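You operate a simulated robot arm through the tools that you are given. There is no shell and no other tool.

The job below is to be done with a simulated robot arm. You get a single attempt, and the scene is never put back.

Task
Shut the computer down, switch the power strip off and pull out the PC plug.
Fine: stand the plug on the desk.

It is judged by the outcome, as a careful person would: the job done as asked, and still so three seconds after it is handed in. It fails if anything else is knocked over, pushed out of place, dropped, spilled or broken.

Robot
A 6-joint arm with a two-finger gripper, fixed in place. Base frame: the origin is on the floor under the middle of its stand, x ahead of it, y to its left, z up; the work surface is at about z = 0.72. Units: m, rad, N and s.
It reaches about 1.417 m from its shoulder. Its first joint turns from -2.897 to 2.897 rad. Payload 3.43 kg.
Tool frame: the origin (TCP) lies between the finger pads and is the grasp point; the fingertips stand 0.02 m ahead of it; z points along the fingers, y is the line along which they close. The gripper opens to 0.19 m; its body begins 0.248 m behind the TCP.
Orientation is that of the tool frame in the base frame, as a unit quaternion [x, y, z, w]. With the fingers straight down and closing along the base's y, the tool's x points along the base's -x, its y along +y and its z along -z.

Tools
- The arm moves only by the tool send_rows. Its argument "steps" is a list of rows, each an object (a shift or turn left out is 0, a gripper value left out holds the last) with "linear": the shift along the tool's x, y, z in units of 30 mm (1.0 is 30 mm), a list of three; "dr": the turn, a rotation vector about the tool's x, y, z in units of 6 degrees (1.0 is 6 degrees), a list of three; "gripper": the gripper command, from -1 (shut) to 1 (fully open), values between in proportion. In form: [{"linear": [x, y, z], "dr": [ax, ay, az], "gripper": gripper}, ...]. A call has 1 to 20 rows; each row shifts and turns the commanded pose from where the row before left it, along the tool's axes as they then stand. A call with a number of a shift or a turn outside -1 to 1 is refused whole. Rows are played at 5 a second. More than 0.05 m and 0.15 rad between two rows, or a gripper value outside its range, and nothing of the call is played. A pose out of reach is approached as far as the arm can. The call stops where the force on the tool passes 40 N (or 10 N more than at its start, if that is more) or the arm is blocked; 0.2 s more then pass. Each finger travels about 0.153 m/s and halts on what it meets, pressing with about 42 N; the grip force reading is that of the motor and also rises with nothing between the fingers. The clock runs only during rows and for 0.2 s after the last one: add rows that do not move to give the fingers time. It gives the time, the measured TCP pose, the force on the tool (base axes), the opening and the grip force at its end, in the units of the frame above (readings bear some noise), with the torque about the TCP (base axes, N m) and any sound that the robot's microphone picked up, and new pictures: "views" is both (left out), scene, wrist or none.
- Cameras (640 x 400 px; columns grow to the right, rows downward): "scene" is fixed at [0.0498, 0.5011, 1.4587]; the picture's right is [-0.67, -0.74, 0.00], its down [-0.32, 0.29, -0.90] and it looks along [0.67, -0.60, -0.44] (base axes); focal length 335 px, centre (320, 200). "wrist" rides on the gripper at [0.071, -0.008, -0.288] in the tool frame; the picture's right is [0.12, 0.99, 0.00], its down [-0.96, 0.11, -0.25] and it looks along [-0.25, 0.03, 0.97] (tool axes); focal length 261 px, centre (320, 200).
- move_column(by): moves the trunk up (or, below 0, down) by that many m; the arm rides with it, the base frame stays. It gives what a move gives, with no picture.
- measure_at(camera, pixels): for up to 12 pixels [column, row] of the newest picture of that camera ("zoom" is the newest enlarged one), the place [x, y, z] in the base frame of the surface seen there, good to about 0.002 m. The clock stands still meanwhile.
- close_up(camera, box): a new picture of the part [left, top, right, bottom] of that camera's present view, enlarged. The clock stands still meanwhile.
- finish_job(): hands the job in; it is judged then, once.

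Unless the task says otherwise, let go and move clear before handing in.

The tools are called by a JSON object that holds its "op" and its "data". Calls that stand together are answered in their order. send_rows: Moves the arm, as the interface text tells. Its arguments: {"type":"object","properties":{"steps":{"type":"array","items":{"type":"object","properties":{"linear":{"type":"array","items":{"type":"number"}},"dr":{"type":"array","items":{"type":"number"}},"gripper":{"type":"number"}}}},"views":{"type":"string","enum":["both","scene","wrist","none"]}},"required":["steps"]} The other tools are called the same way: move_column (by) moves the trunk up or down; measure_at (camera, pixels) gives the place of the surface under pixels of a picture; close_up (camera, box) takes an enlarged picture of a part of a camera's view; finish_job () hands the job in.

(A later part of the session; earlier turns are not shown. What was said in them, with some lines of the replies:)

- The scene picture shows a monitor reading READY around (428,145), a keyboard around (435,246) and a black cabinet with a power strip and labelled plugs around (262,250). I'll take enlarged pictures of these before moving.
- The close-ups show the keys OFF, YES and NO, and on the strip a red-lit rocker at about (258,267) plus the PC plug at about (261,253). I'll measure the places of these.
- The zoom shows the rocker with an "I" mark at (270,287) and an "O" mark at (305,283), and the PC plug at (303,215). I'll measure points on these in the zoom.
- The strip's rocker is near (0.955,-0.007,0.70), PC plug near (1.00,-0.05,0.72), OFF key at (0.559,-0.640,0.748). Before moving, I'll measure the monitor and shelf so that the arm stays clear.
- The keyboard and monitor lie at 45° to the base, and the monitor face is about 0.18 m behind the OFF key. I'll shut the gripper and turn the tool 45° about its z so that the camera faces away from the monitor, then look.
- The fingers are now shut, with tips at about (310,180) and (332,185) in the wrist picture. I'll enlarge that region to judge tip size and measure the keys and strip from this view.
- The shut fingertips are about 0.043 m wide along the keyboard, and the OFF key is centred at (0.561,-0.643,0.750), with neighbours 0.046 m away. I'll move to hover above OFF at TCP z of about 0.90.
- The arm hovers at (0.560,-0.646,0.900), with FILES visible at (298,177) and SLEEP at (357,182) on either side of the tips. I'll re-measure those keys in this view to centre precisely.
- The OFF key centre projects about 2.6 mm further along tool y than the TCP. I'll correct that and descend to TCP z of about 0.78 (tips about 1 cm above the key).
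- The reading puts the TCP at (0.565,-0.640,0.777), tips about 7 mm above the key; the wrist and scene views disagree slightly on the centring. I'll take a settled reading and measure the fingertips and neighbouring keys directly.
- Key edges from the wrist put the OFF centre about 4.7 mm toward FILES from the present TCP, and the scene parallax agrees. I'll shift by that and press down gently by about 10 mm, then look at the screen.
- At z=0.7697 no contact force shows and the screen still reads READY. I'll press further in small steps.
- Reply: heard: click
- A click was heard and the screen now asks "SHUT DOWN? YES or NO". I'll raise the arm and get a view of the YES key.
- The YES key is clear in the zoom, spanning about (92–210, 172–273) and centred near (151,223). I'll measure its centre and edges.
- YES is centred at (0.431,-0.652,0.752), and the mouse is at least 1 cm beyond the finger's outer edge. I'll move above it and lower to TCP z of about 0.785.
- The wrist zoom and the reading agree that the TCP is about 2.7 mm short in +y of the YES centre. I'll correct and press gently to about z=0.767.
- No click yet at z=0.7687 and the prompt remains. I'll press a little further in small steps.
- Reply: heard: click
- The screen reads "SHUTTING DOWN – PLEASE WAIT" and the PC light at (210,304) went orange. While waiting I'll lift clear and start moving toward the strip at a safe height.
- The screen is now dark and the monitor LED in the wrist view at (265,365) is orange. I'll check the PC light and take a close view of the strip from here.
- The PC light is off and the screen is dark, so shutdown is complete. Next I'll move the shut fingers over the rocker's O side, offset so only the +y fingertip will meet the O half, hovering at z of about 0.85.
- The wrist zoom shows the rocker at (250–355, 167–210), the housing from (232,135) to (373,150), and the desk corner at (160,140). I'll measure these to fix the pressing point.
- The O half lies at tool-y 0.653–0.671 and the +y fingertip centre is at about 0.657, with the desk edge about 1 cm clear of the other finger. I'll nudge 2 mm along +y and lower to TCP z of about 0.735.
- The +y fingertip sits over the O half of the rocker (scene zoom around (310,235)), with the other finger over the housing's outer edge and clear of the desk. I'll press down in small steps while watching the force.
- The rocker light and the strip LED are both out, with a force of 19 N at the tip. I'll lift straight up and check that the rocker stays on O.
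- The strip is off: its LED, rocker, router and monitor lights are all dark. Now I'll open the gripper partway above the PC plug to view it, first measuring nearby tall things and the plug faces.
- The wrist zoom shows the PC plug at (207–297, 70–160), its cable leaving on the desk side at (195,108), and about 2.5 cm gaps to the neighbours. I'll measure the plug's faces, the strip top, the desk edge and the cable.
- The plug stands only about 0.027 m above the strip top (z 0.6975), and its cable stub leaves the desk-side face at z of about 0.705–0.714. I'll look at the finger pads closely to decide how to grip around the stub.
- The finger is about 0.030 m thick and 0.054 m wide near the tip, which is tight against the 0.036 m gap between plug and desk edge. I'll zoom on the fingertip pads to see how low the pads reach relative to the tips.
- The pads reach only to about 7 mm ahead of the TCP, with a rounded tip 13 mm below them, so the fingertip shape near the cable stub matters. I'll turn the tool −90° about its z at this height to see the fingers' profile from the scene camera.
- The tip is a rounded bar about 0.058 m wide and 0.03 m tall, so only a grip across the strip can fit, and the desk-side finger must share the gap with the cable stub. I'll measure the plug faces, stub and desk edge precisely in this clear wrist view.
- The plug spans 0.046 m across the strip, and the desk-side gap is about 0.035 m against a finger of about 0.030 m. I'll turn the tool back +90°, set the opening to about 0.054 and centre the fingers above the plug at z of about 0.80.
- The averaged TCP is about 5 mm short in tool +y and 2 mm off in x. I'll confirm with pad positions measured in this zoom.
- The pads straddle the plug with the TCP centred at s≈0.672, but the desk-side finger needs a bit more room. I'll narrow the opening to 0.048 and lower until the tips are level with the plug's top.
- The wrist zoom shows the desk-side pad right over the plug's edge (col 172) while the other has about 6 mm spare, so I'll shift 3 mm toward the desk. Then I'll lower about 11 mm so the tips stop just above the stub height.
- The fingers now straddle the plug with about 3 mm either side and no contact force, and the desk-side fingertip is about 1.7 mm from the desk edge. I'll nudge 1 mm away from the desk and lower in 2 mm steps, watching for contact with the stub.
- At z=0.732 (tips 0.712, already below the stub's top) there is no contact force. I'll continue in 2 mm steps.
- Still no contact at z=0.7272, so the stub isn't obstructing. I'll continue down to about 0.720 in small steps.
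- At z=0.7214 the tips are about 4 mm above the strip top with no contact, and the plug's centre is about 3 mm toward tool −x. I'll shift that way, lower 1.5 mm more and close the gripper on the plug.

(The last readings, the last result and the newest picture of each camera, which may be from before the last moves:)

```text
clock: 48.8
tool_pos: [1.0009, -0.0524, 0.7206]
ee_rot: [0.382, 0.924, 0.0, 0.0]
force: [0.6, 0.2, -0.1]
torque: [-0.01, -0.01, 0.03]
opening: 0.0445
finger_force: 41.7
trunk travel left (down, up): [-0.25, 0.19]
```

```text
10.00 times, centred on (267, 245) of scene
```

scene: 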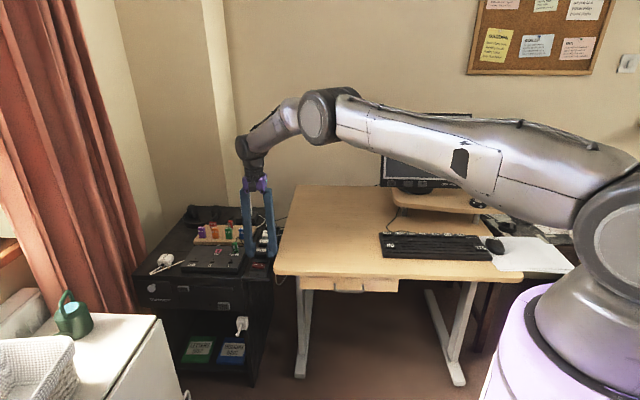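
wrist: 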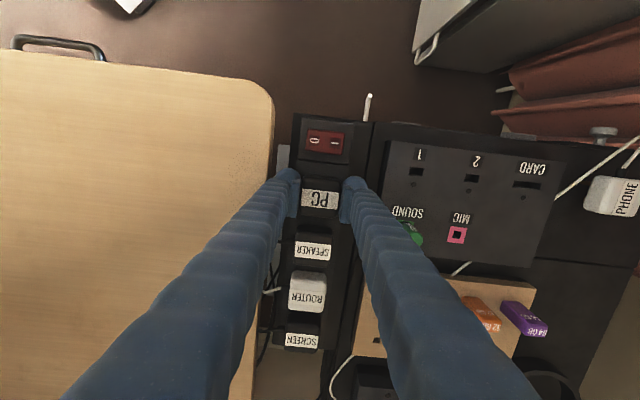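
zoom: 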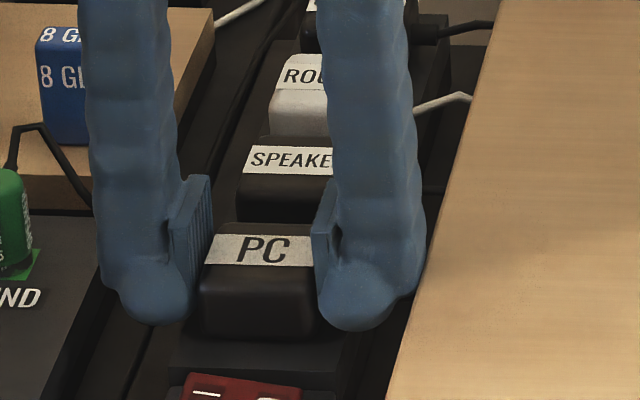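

The gripper halted at 0.0445 with 41.7 N, holding the plug squarely with no side force. I'll pull straight up slowly and watch the force.

{"op": "send_rows", "data": {"steps": [{"linear": [0, 0, -0.07]}, {"linear": [0, 0, -0.07]}, {"linear": [0, 0, -0.07]}, {}], "views": "scene"}}

{"op": "close_up", "data": {"camera": "scene", "box": [235, 225, 299, 265]}}

```text
clock: 49.8
tool_pos: [1.0008, -0.0518, 0.7267]
ee_rot: [0.381, 0.924, 0.0, 0.0]
force: [-0.6, -1.0, -1.0]
torque: [0.01, 0.04, -0.03]
opening: 0.0445
finger_force: 41.8
trunk travel left (down, up): [-0.25, 0.19]
```

scene: 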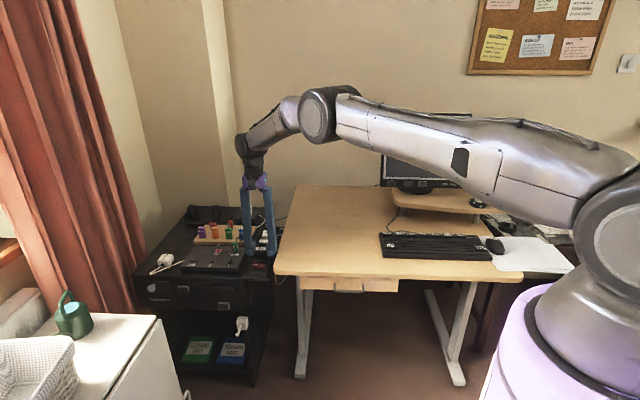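

```text
10.00 times, centred on (267, 245) of scene
```

zoom: 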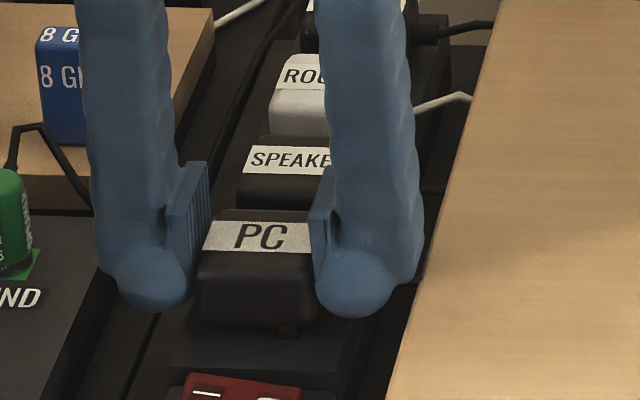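

The plug has come up with hardly any force and its pin shows at (285,330). I'll lift it higher and inspect its underside and the cable.

{"op": "send_rows", "data": {"steps": [{"linear": [0, 0, -0.3]}, {"linear": [0, 0, -0.5]}, {"linear": [0, 0, -0.7]}, {"linear": [0, 0, -0.7]}, {"linear": [0, 0, -0.7]}, {"linear": [0, 0, -0.5]}, {}, {}]}}

{"op": "close_up", "data": {"camera": "scene", "box": [230, 195, 294, 235]}}

{"op": "close_up", "data": {"camera": "scene", "box": [225, 200, 321, 280]}}

{"op": "close_up", "data": {"camera": "wrist", "box": [260, 135, 388, 245]}}

```text
clock: 51.6
tool_pos: [1.0018, -0.053, 0.8291]
ee_rot: [0.382, 0.924, 0.0, -0.001]
force: [0.2, 0.0, -0.5]
torque: [0.0, -0.04, 0.02]
opening: 0.0441
finger_force: 42.5
trunk travel left (down, up): [-0.25, 0.19]
```

scene: 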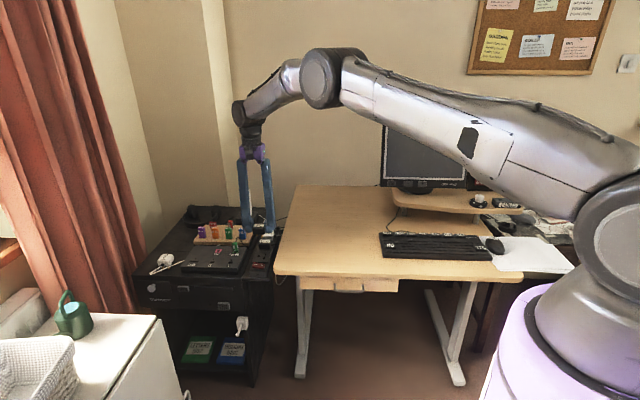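
wrist: 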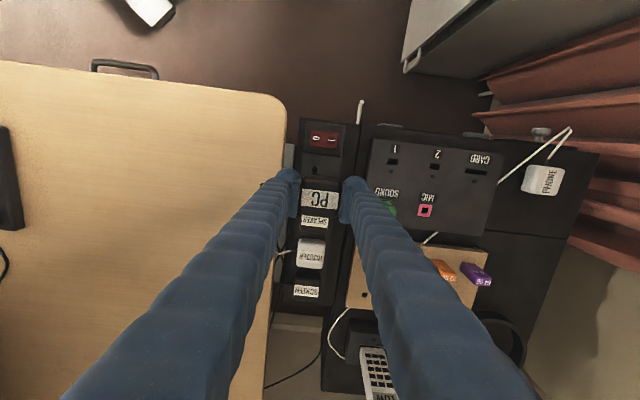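

```text
10.00 times, centred on (262, 215) of scene
```

zoom: 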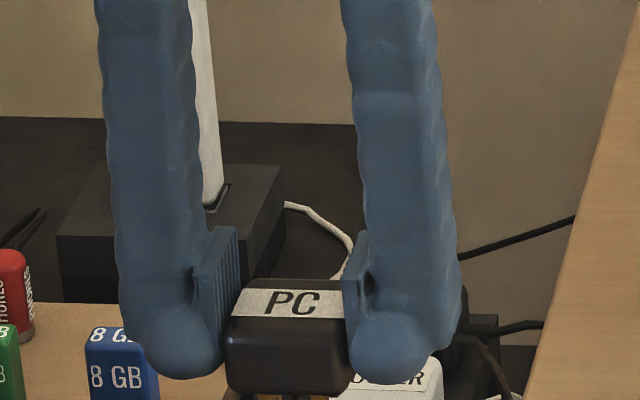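

```text
5.00 times, centred on (273, 240) of scene
```

zoom: 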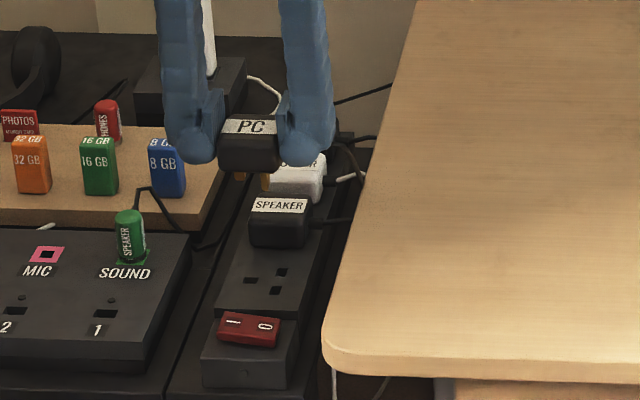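

```text
3.64 times, centred on (324, 190) of wrist
```

zoom: 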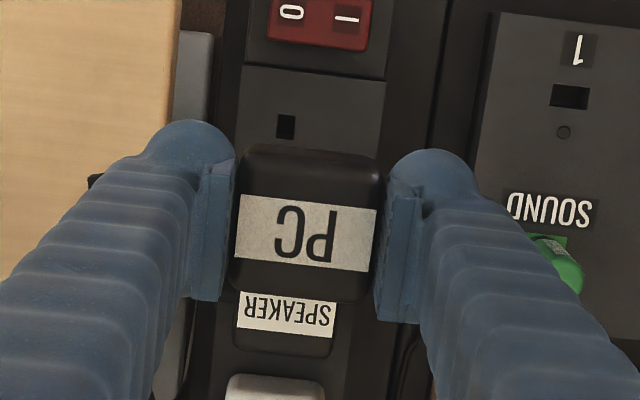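

The plug has three pins (sockets visible around (265,280)), so it can stand on them; it is held level with the label up. I'll carry it sideways over the desk, about 0.126 m toward tool −y, well above the surface.

{"op": "send_rows", "data": {"steps": [{"linear": [0, -0.35, 0]}, {"linear": [0, -0.7, 0]}, {"linear": [0, -0.7, 0]}, {"linear": [0, -0.7, 0]}, {"linear": [0, -0.7, 0]}, {"linear": [0, -0.7, 0]}, {"linear": [0, -0.35, 0]}, {}, {}]}}

{"op": "close_up", "data": {"camera": "scene", "box": [240, 190, 352, 260]}}

{"op": "close_up", "data": {"camera": "scene", "box": [270, 195, 334, 235]}}

```text
clock: 53.6
tool_pos: [0.9132, -0.1403, 0.8288]
ee_rot: [0.381, 0.924, 0.0, 0.0]
force: [0.1, -0.2, 0.6]
torque: [-0.02, 0.0, -0.01]
opening: 0.0444
finger_force: 42.1
trunk travel left (down, up): [-0.25, 0.19]
```

scene: 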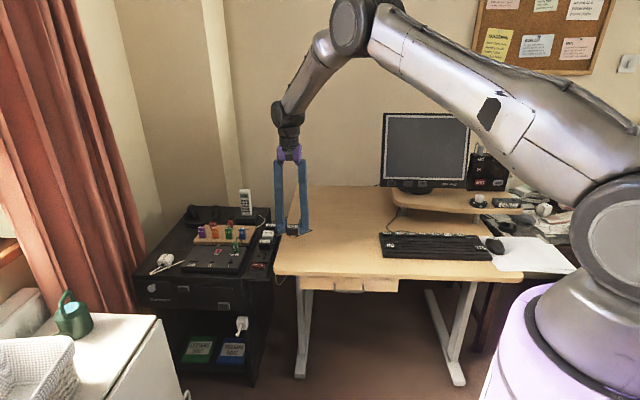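
wrist: 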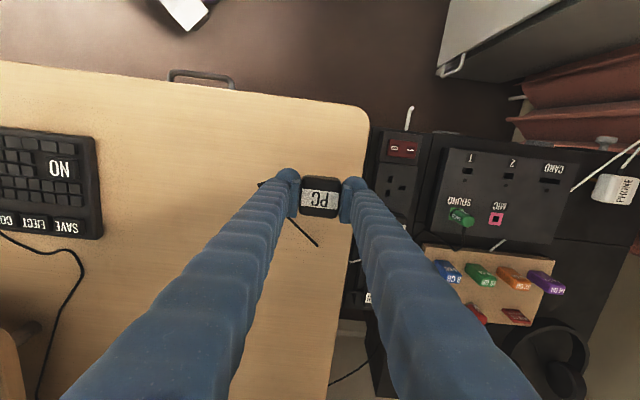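

```text
5.71 times, centred on (296, 225) of scene
```

zoom: 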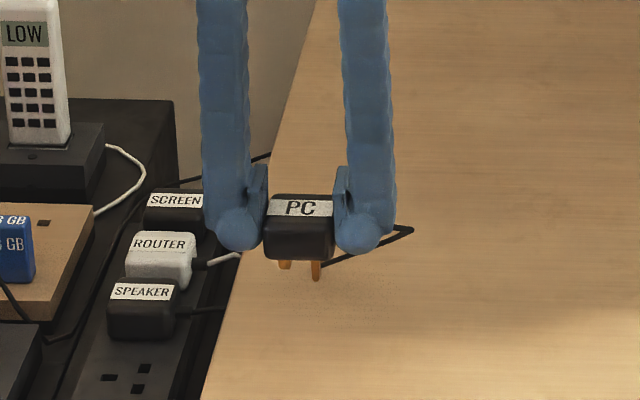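

```text
10.00 times, centred on (302, 215) of scene
```

zoom: 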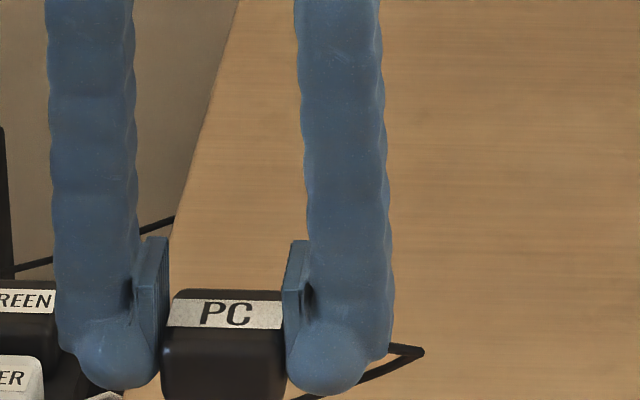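

The plug is over the desk, held level, its pins visible at (285,263) and (316,270) and the cable pigtail hanging freely. I'll lower it 55 mm and check the pins' clearance to the desk.

{"op": "send_rows", "data": {"steps": [{"linear": [0, 0, 0.5]}, {"linear": [0, 0, 0.6]}, {"linear": [0, 0, 0.5]}, {"linear": [0, 0, 0.25]}, {}, {}]}}

{"op": "close_up", "data": {"camera": "scene", "box": [266, 220, 330, 260]}}

```text
clock: 55.0
tool_pos: [0.9119, -0.1413, 0.7737]
ee_rot: [0.382, 0.924, 0.0, 0.0]
force: [-0.1, -0.2, -0.9]
torque: [0.03, 0.01, -0.01]
opening: 0.0444
finger_force: 42.0
trunk travel left (down, up): [-0.25, 0.19]
```

scene: 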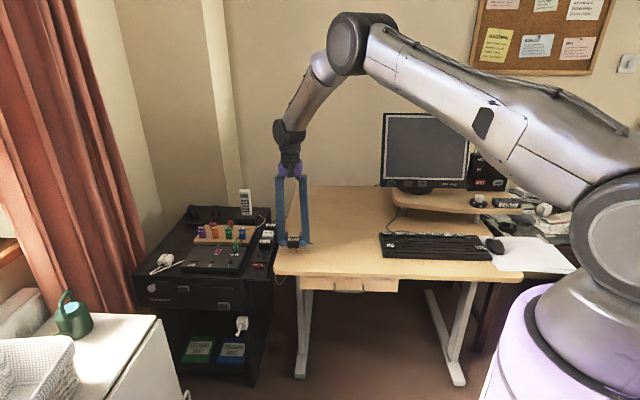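
wrist: 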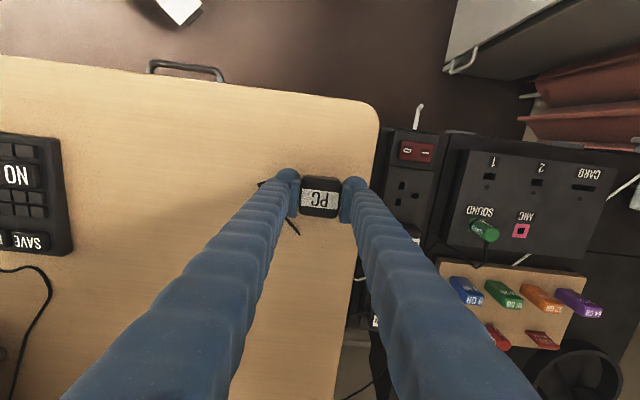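

```text
10.00 times, centred on (298, 240) of scene
```

zoom: 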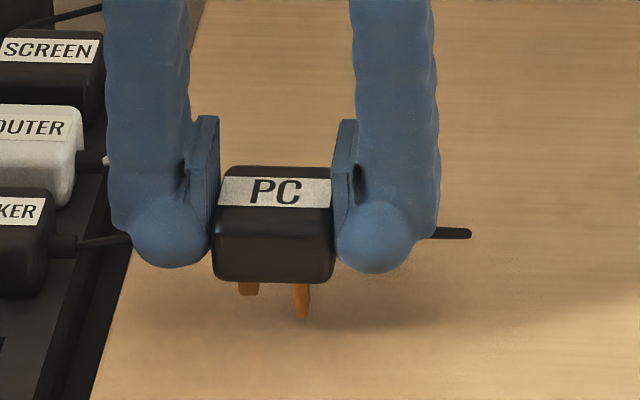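

The plug is about 1.5 cm above standing height, with pins at (249,288) and (302,305) in the zoom. I'll measure the pin tips against the desk.

{"op": "measure_at", "data": {"camera": "zoom", "pixels": [[302, 316], [302, 300], [249, 292], [303, 335], [270, 270], [249, 286], [275, 190], [240, 200], [320, 200], [455, 233]]}}

```text
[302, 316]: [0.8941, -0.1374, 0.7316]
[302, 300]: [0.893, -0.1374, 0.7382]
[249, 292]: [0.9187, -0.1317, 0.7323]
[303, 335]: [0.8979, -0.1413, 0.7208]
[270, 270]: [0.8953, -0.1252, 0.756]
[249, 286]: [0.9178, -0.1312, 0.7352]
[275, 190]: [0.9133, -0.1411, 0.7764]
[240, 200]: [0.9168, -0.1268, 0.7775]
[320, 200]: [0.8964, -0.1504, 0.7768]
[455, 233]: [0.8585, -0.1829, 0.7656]
```

The pin tips are at about z=0.731 and the desk at 0.721, so about 10 mm remain. I'll lower 8 mm and then feel for the surface in 1 mm steps.

{"op": "send_rows", "data": {"steps": [{"linear": [0, 0, 0.15]}, {"linear": [0, 0, 0.1]}, {}, {"linear": [0, 0, 0.03]}, {}], "views": "scene"}}

{"op": "close_up", "data": {"camera": "scene", "box": [266, 220, 330, 260]}}

```text
clock: 56.2
tool_pos: [0.9127, -0.1409, 0.7658]
ee_rot: [0.382, 0.924, 0.0, 0.001]
force: [0.7, -0.2, -0.4]
torque: [0.0, 0.01, -0.01]
opening: 0.0443
finger_force: 42.4
trunk travel left (down, up): [-0.25, 0.19]
```

scene: 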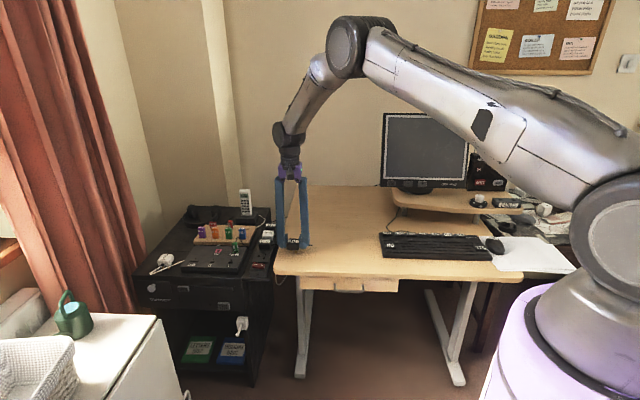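

```text
10.00 times, centred on (298, 240) of scene
```

zoom: 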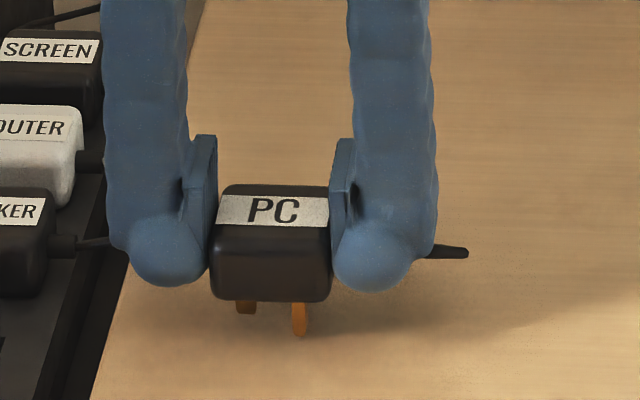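

No contact yet at z=0.7658. I'll continue in 1 mm steps.

{"op": "send_rows", "data": {"steps": [{"linear": [0, 0, 0.035]}, {}, {"linear": [0, 0, 0.035]}, {}], "views": "none"}}

{"op": "close_up", "data": {"camera": "scene", "box": [266, 220, 330, 260]}}

```text
clock: 57.2
tool_pos: [0.9127, -0.1402, 0.7621]
ee_rot: [0.381, 0.925, -0.001, 0.001]
force: [-0.3, 0.5, 4.2]
torque: [0.06, 0.05, 0.02]
opening: 0.0444
finger_force: 41.4
trunk travel left (down, up): [-0.25, 0.19]
```

```text
10.00 times, centred on (298, 240) of scene
```

zoom: 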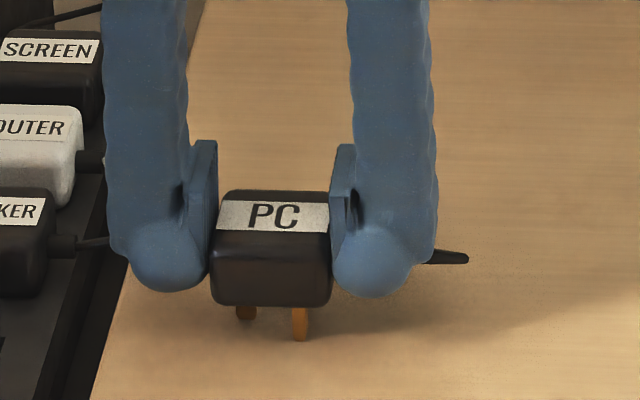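

A 4.2 N upward force shows that the pins now rest on the desk. I'll open the fingers gradually a little and let the plug settle.

{"op": "send_rows", "data": {"steps": [{"gripper": -0.5}, {"gripper": -0.47}, {"gripper": -0.42}, {"gripper": -0.35}, {"gripper": -0.25}, {}, {}]}}

{"op": "close_up", "data": {"camera": "scene", "box": [266, 220, 330, 260]}}

{"op": "close_up", "data": {"camera": "wrist", "box": [260, 145, 388, 225]}}

```text
clock: 58.8
tool_pos: [0.9131, -0.1413, 0.762]
ee_rot: [0.382, 0.924, 0.001, 0.0]
force: [0.2, -0.6, 0.3]
torque: [0.0, 0.02, -0.03]
opening: 0.0712
finger_force: 0.1
trunk travel left (down, up): [-0.25, 0.19]
```

scene: 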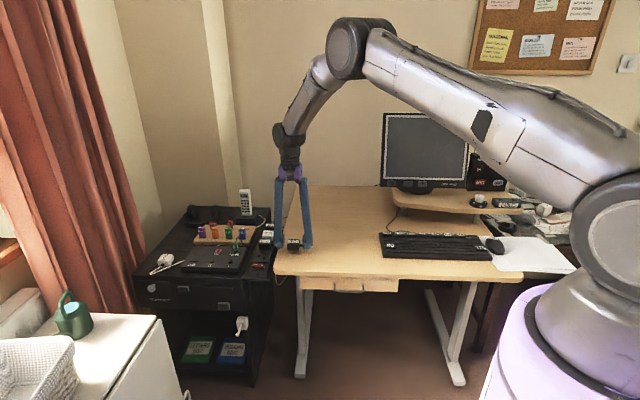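
wrist: 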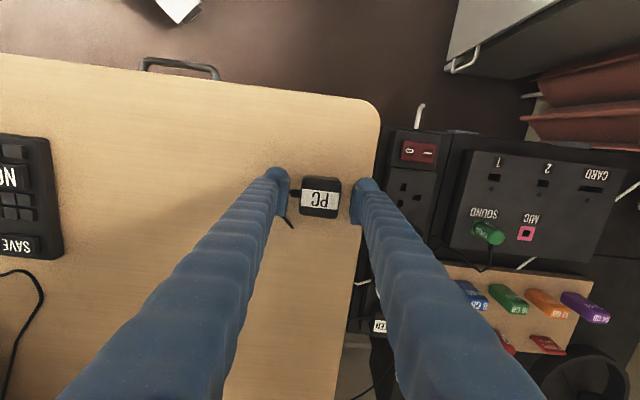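

```text
10.00 times, centred on (298, 240) of scene
```

zoom: 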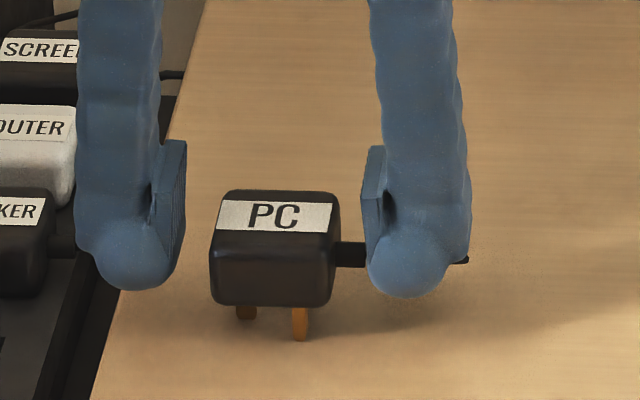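

```text
5.00 times, centred on (324, 185) of wrist
```

zoom: 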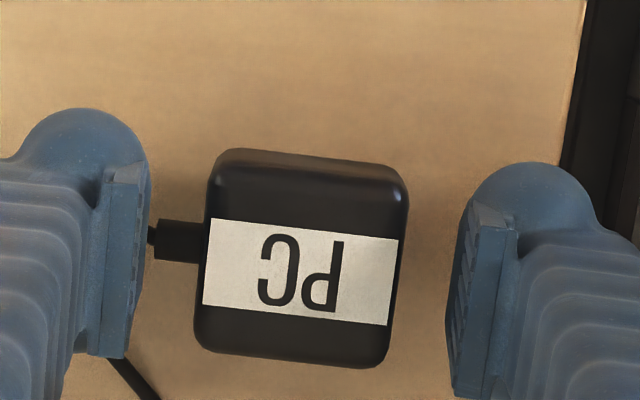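

The plug stands on its pins, level, with both fingers clear of its body. I'll rise slowly first and check that nothing drags on the cable pigtail.

{"op": "send_rows", "data": {"steps": [{"linear": [0, 0, -0.1]}, {"linear": [0, 0, -0.15]}, {"linear": [0, 0, -0.2]}, {"linear": [0, 0, -0.2]}, {}], "views": "scene"}}

{"op": "close_up", "data": {"camera": "scene", "box": [266, 220, 330, 260]}}

```text
clock: 60.0
tool_pos: [0.9125, -0.1423, 0.7829]
ee_rot: [0.382, 0.924, 0.0, -0.001]
force: [-0.6, -0.1, -1.0]
torque: [0.01, 0.02, -0.01]
opening: 0.0711
finger_force: 0.2
trunk travel left (down, up): [-0.25, 0.19]
```

scene: 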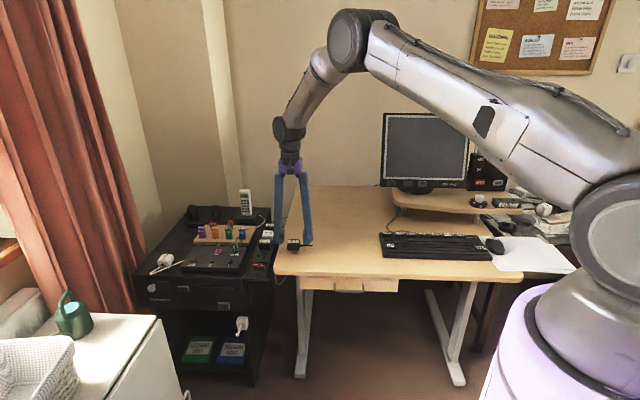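

```text
10.00 times, centred on (298, 240) of scene
```

zoom: 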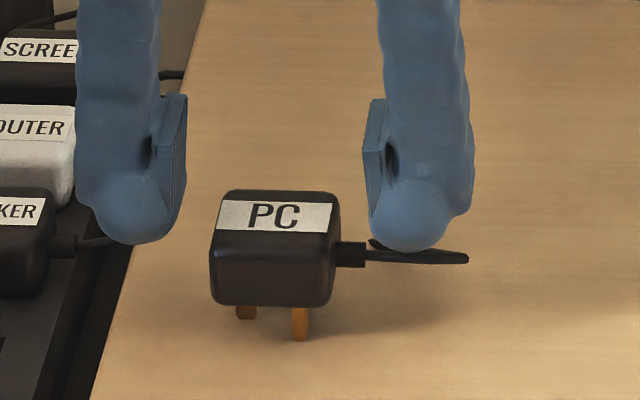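

The plug has not moved and the fingers are passing clear above the cable with no force. I'll rise well above and back off, then verify everything.

{"op": "send_rows", "data": {"steps": [{"linear": [0, 0, -0.4]}, {"linear": [0, 0, -0.8]}, {"linear": [0, 0, -1]}, {"linear": [0, 0, -1]}, {"linear": [0, 0, -1]}, {"linear": [0, 0, -1]}, {"linear": [0.5, -0.6, -0.3]}, {"linear": [0.5, -0.6, -0.3]}, {"linear": [0.5, -0.6, 0]}, {"linear": [0.5, -0.6, 0]}, {"linear": [0.5, -0.6, 0]}, {}, {}, {}]}}

{"op": "close_up", "data": {"camera": "scene", "box": [240, 205, 336, 275]}}

{"op": "close_up", "data": {"camera": "scene", "box": [140, 180, 300, 350]}}

{"op": "close_up", "data": {"camera": "scene", "box": [370, 100, 560, 280]}}

```text
clock: 63.0
tool_pos: [0.799, -0.1502, 0.9541]
ee_rot: [0.382, 0.924, 0.001, 0.0]
force: [-0.2, 0.7, -0.3]
torque: [0.02, -0.01, 0.02]
opening: 0.0715
finger_force: 0.1
trunk travel left (down, up): [-0.25, 0.19]
```

scene: 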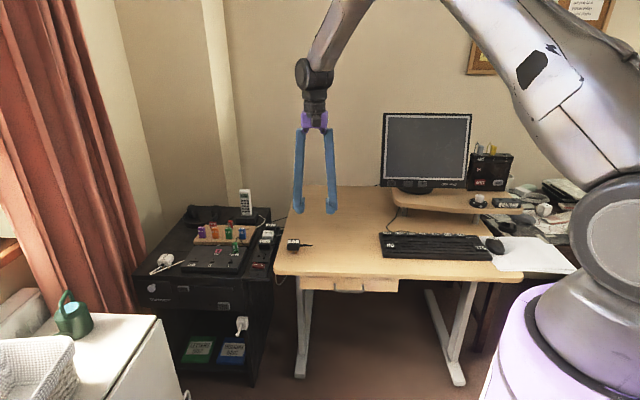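
wrist: 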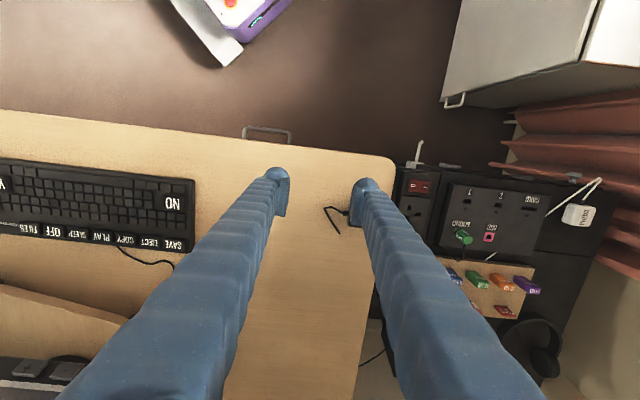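

```text
5.71 times, centred on (288, 240) of scene
```

zoom: 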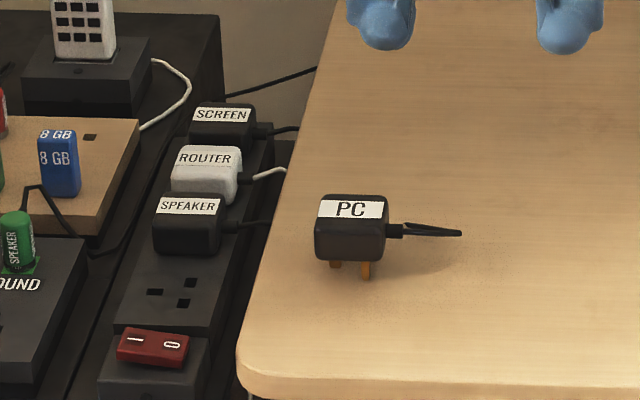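

```text
2.35 times, centred on (220, 265) of scene
```

zoom: 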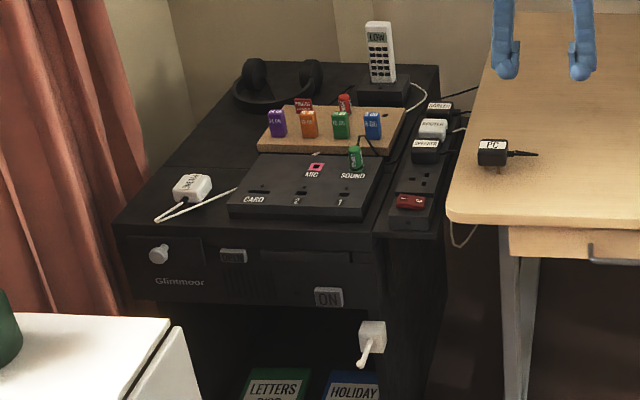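

```text
2.22 times, centred on (465, 190) of scene
```

zoom: 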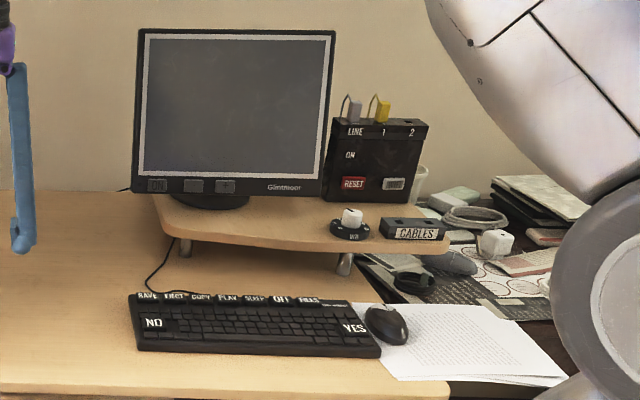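

The plug stands upright on its pins on the desk at zoom (350,225). The rocker is on O and unlit, the screen and PC light are dark, and the keyboard, other plugs and loose items look undisturbed. The arm is clear, so I'm handing in.

{"op": "finish_job", "data": {}}

```text
The job is handed in.
```

The computer is shut down, the power strip is switched off, and the PC plug is out and standing on the desk. I've handed the job in.

- **Computer:** I pressed OFF, then YES when the screen asked. I waited until the screen and the PC light were dark before touching the strip.
- **Power strip:** the rocker is on O, and its light, the router's lights and the monitor's light are all off.
- **PC plug:** it came out with almost no force. It stands upright on its three pins near the desk edge, with the label up.

Nothing else looked moved or knocked over in the final pictures. The gripper is open and clear of everything.
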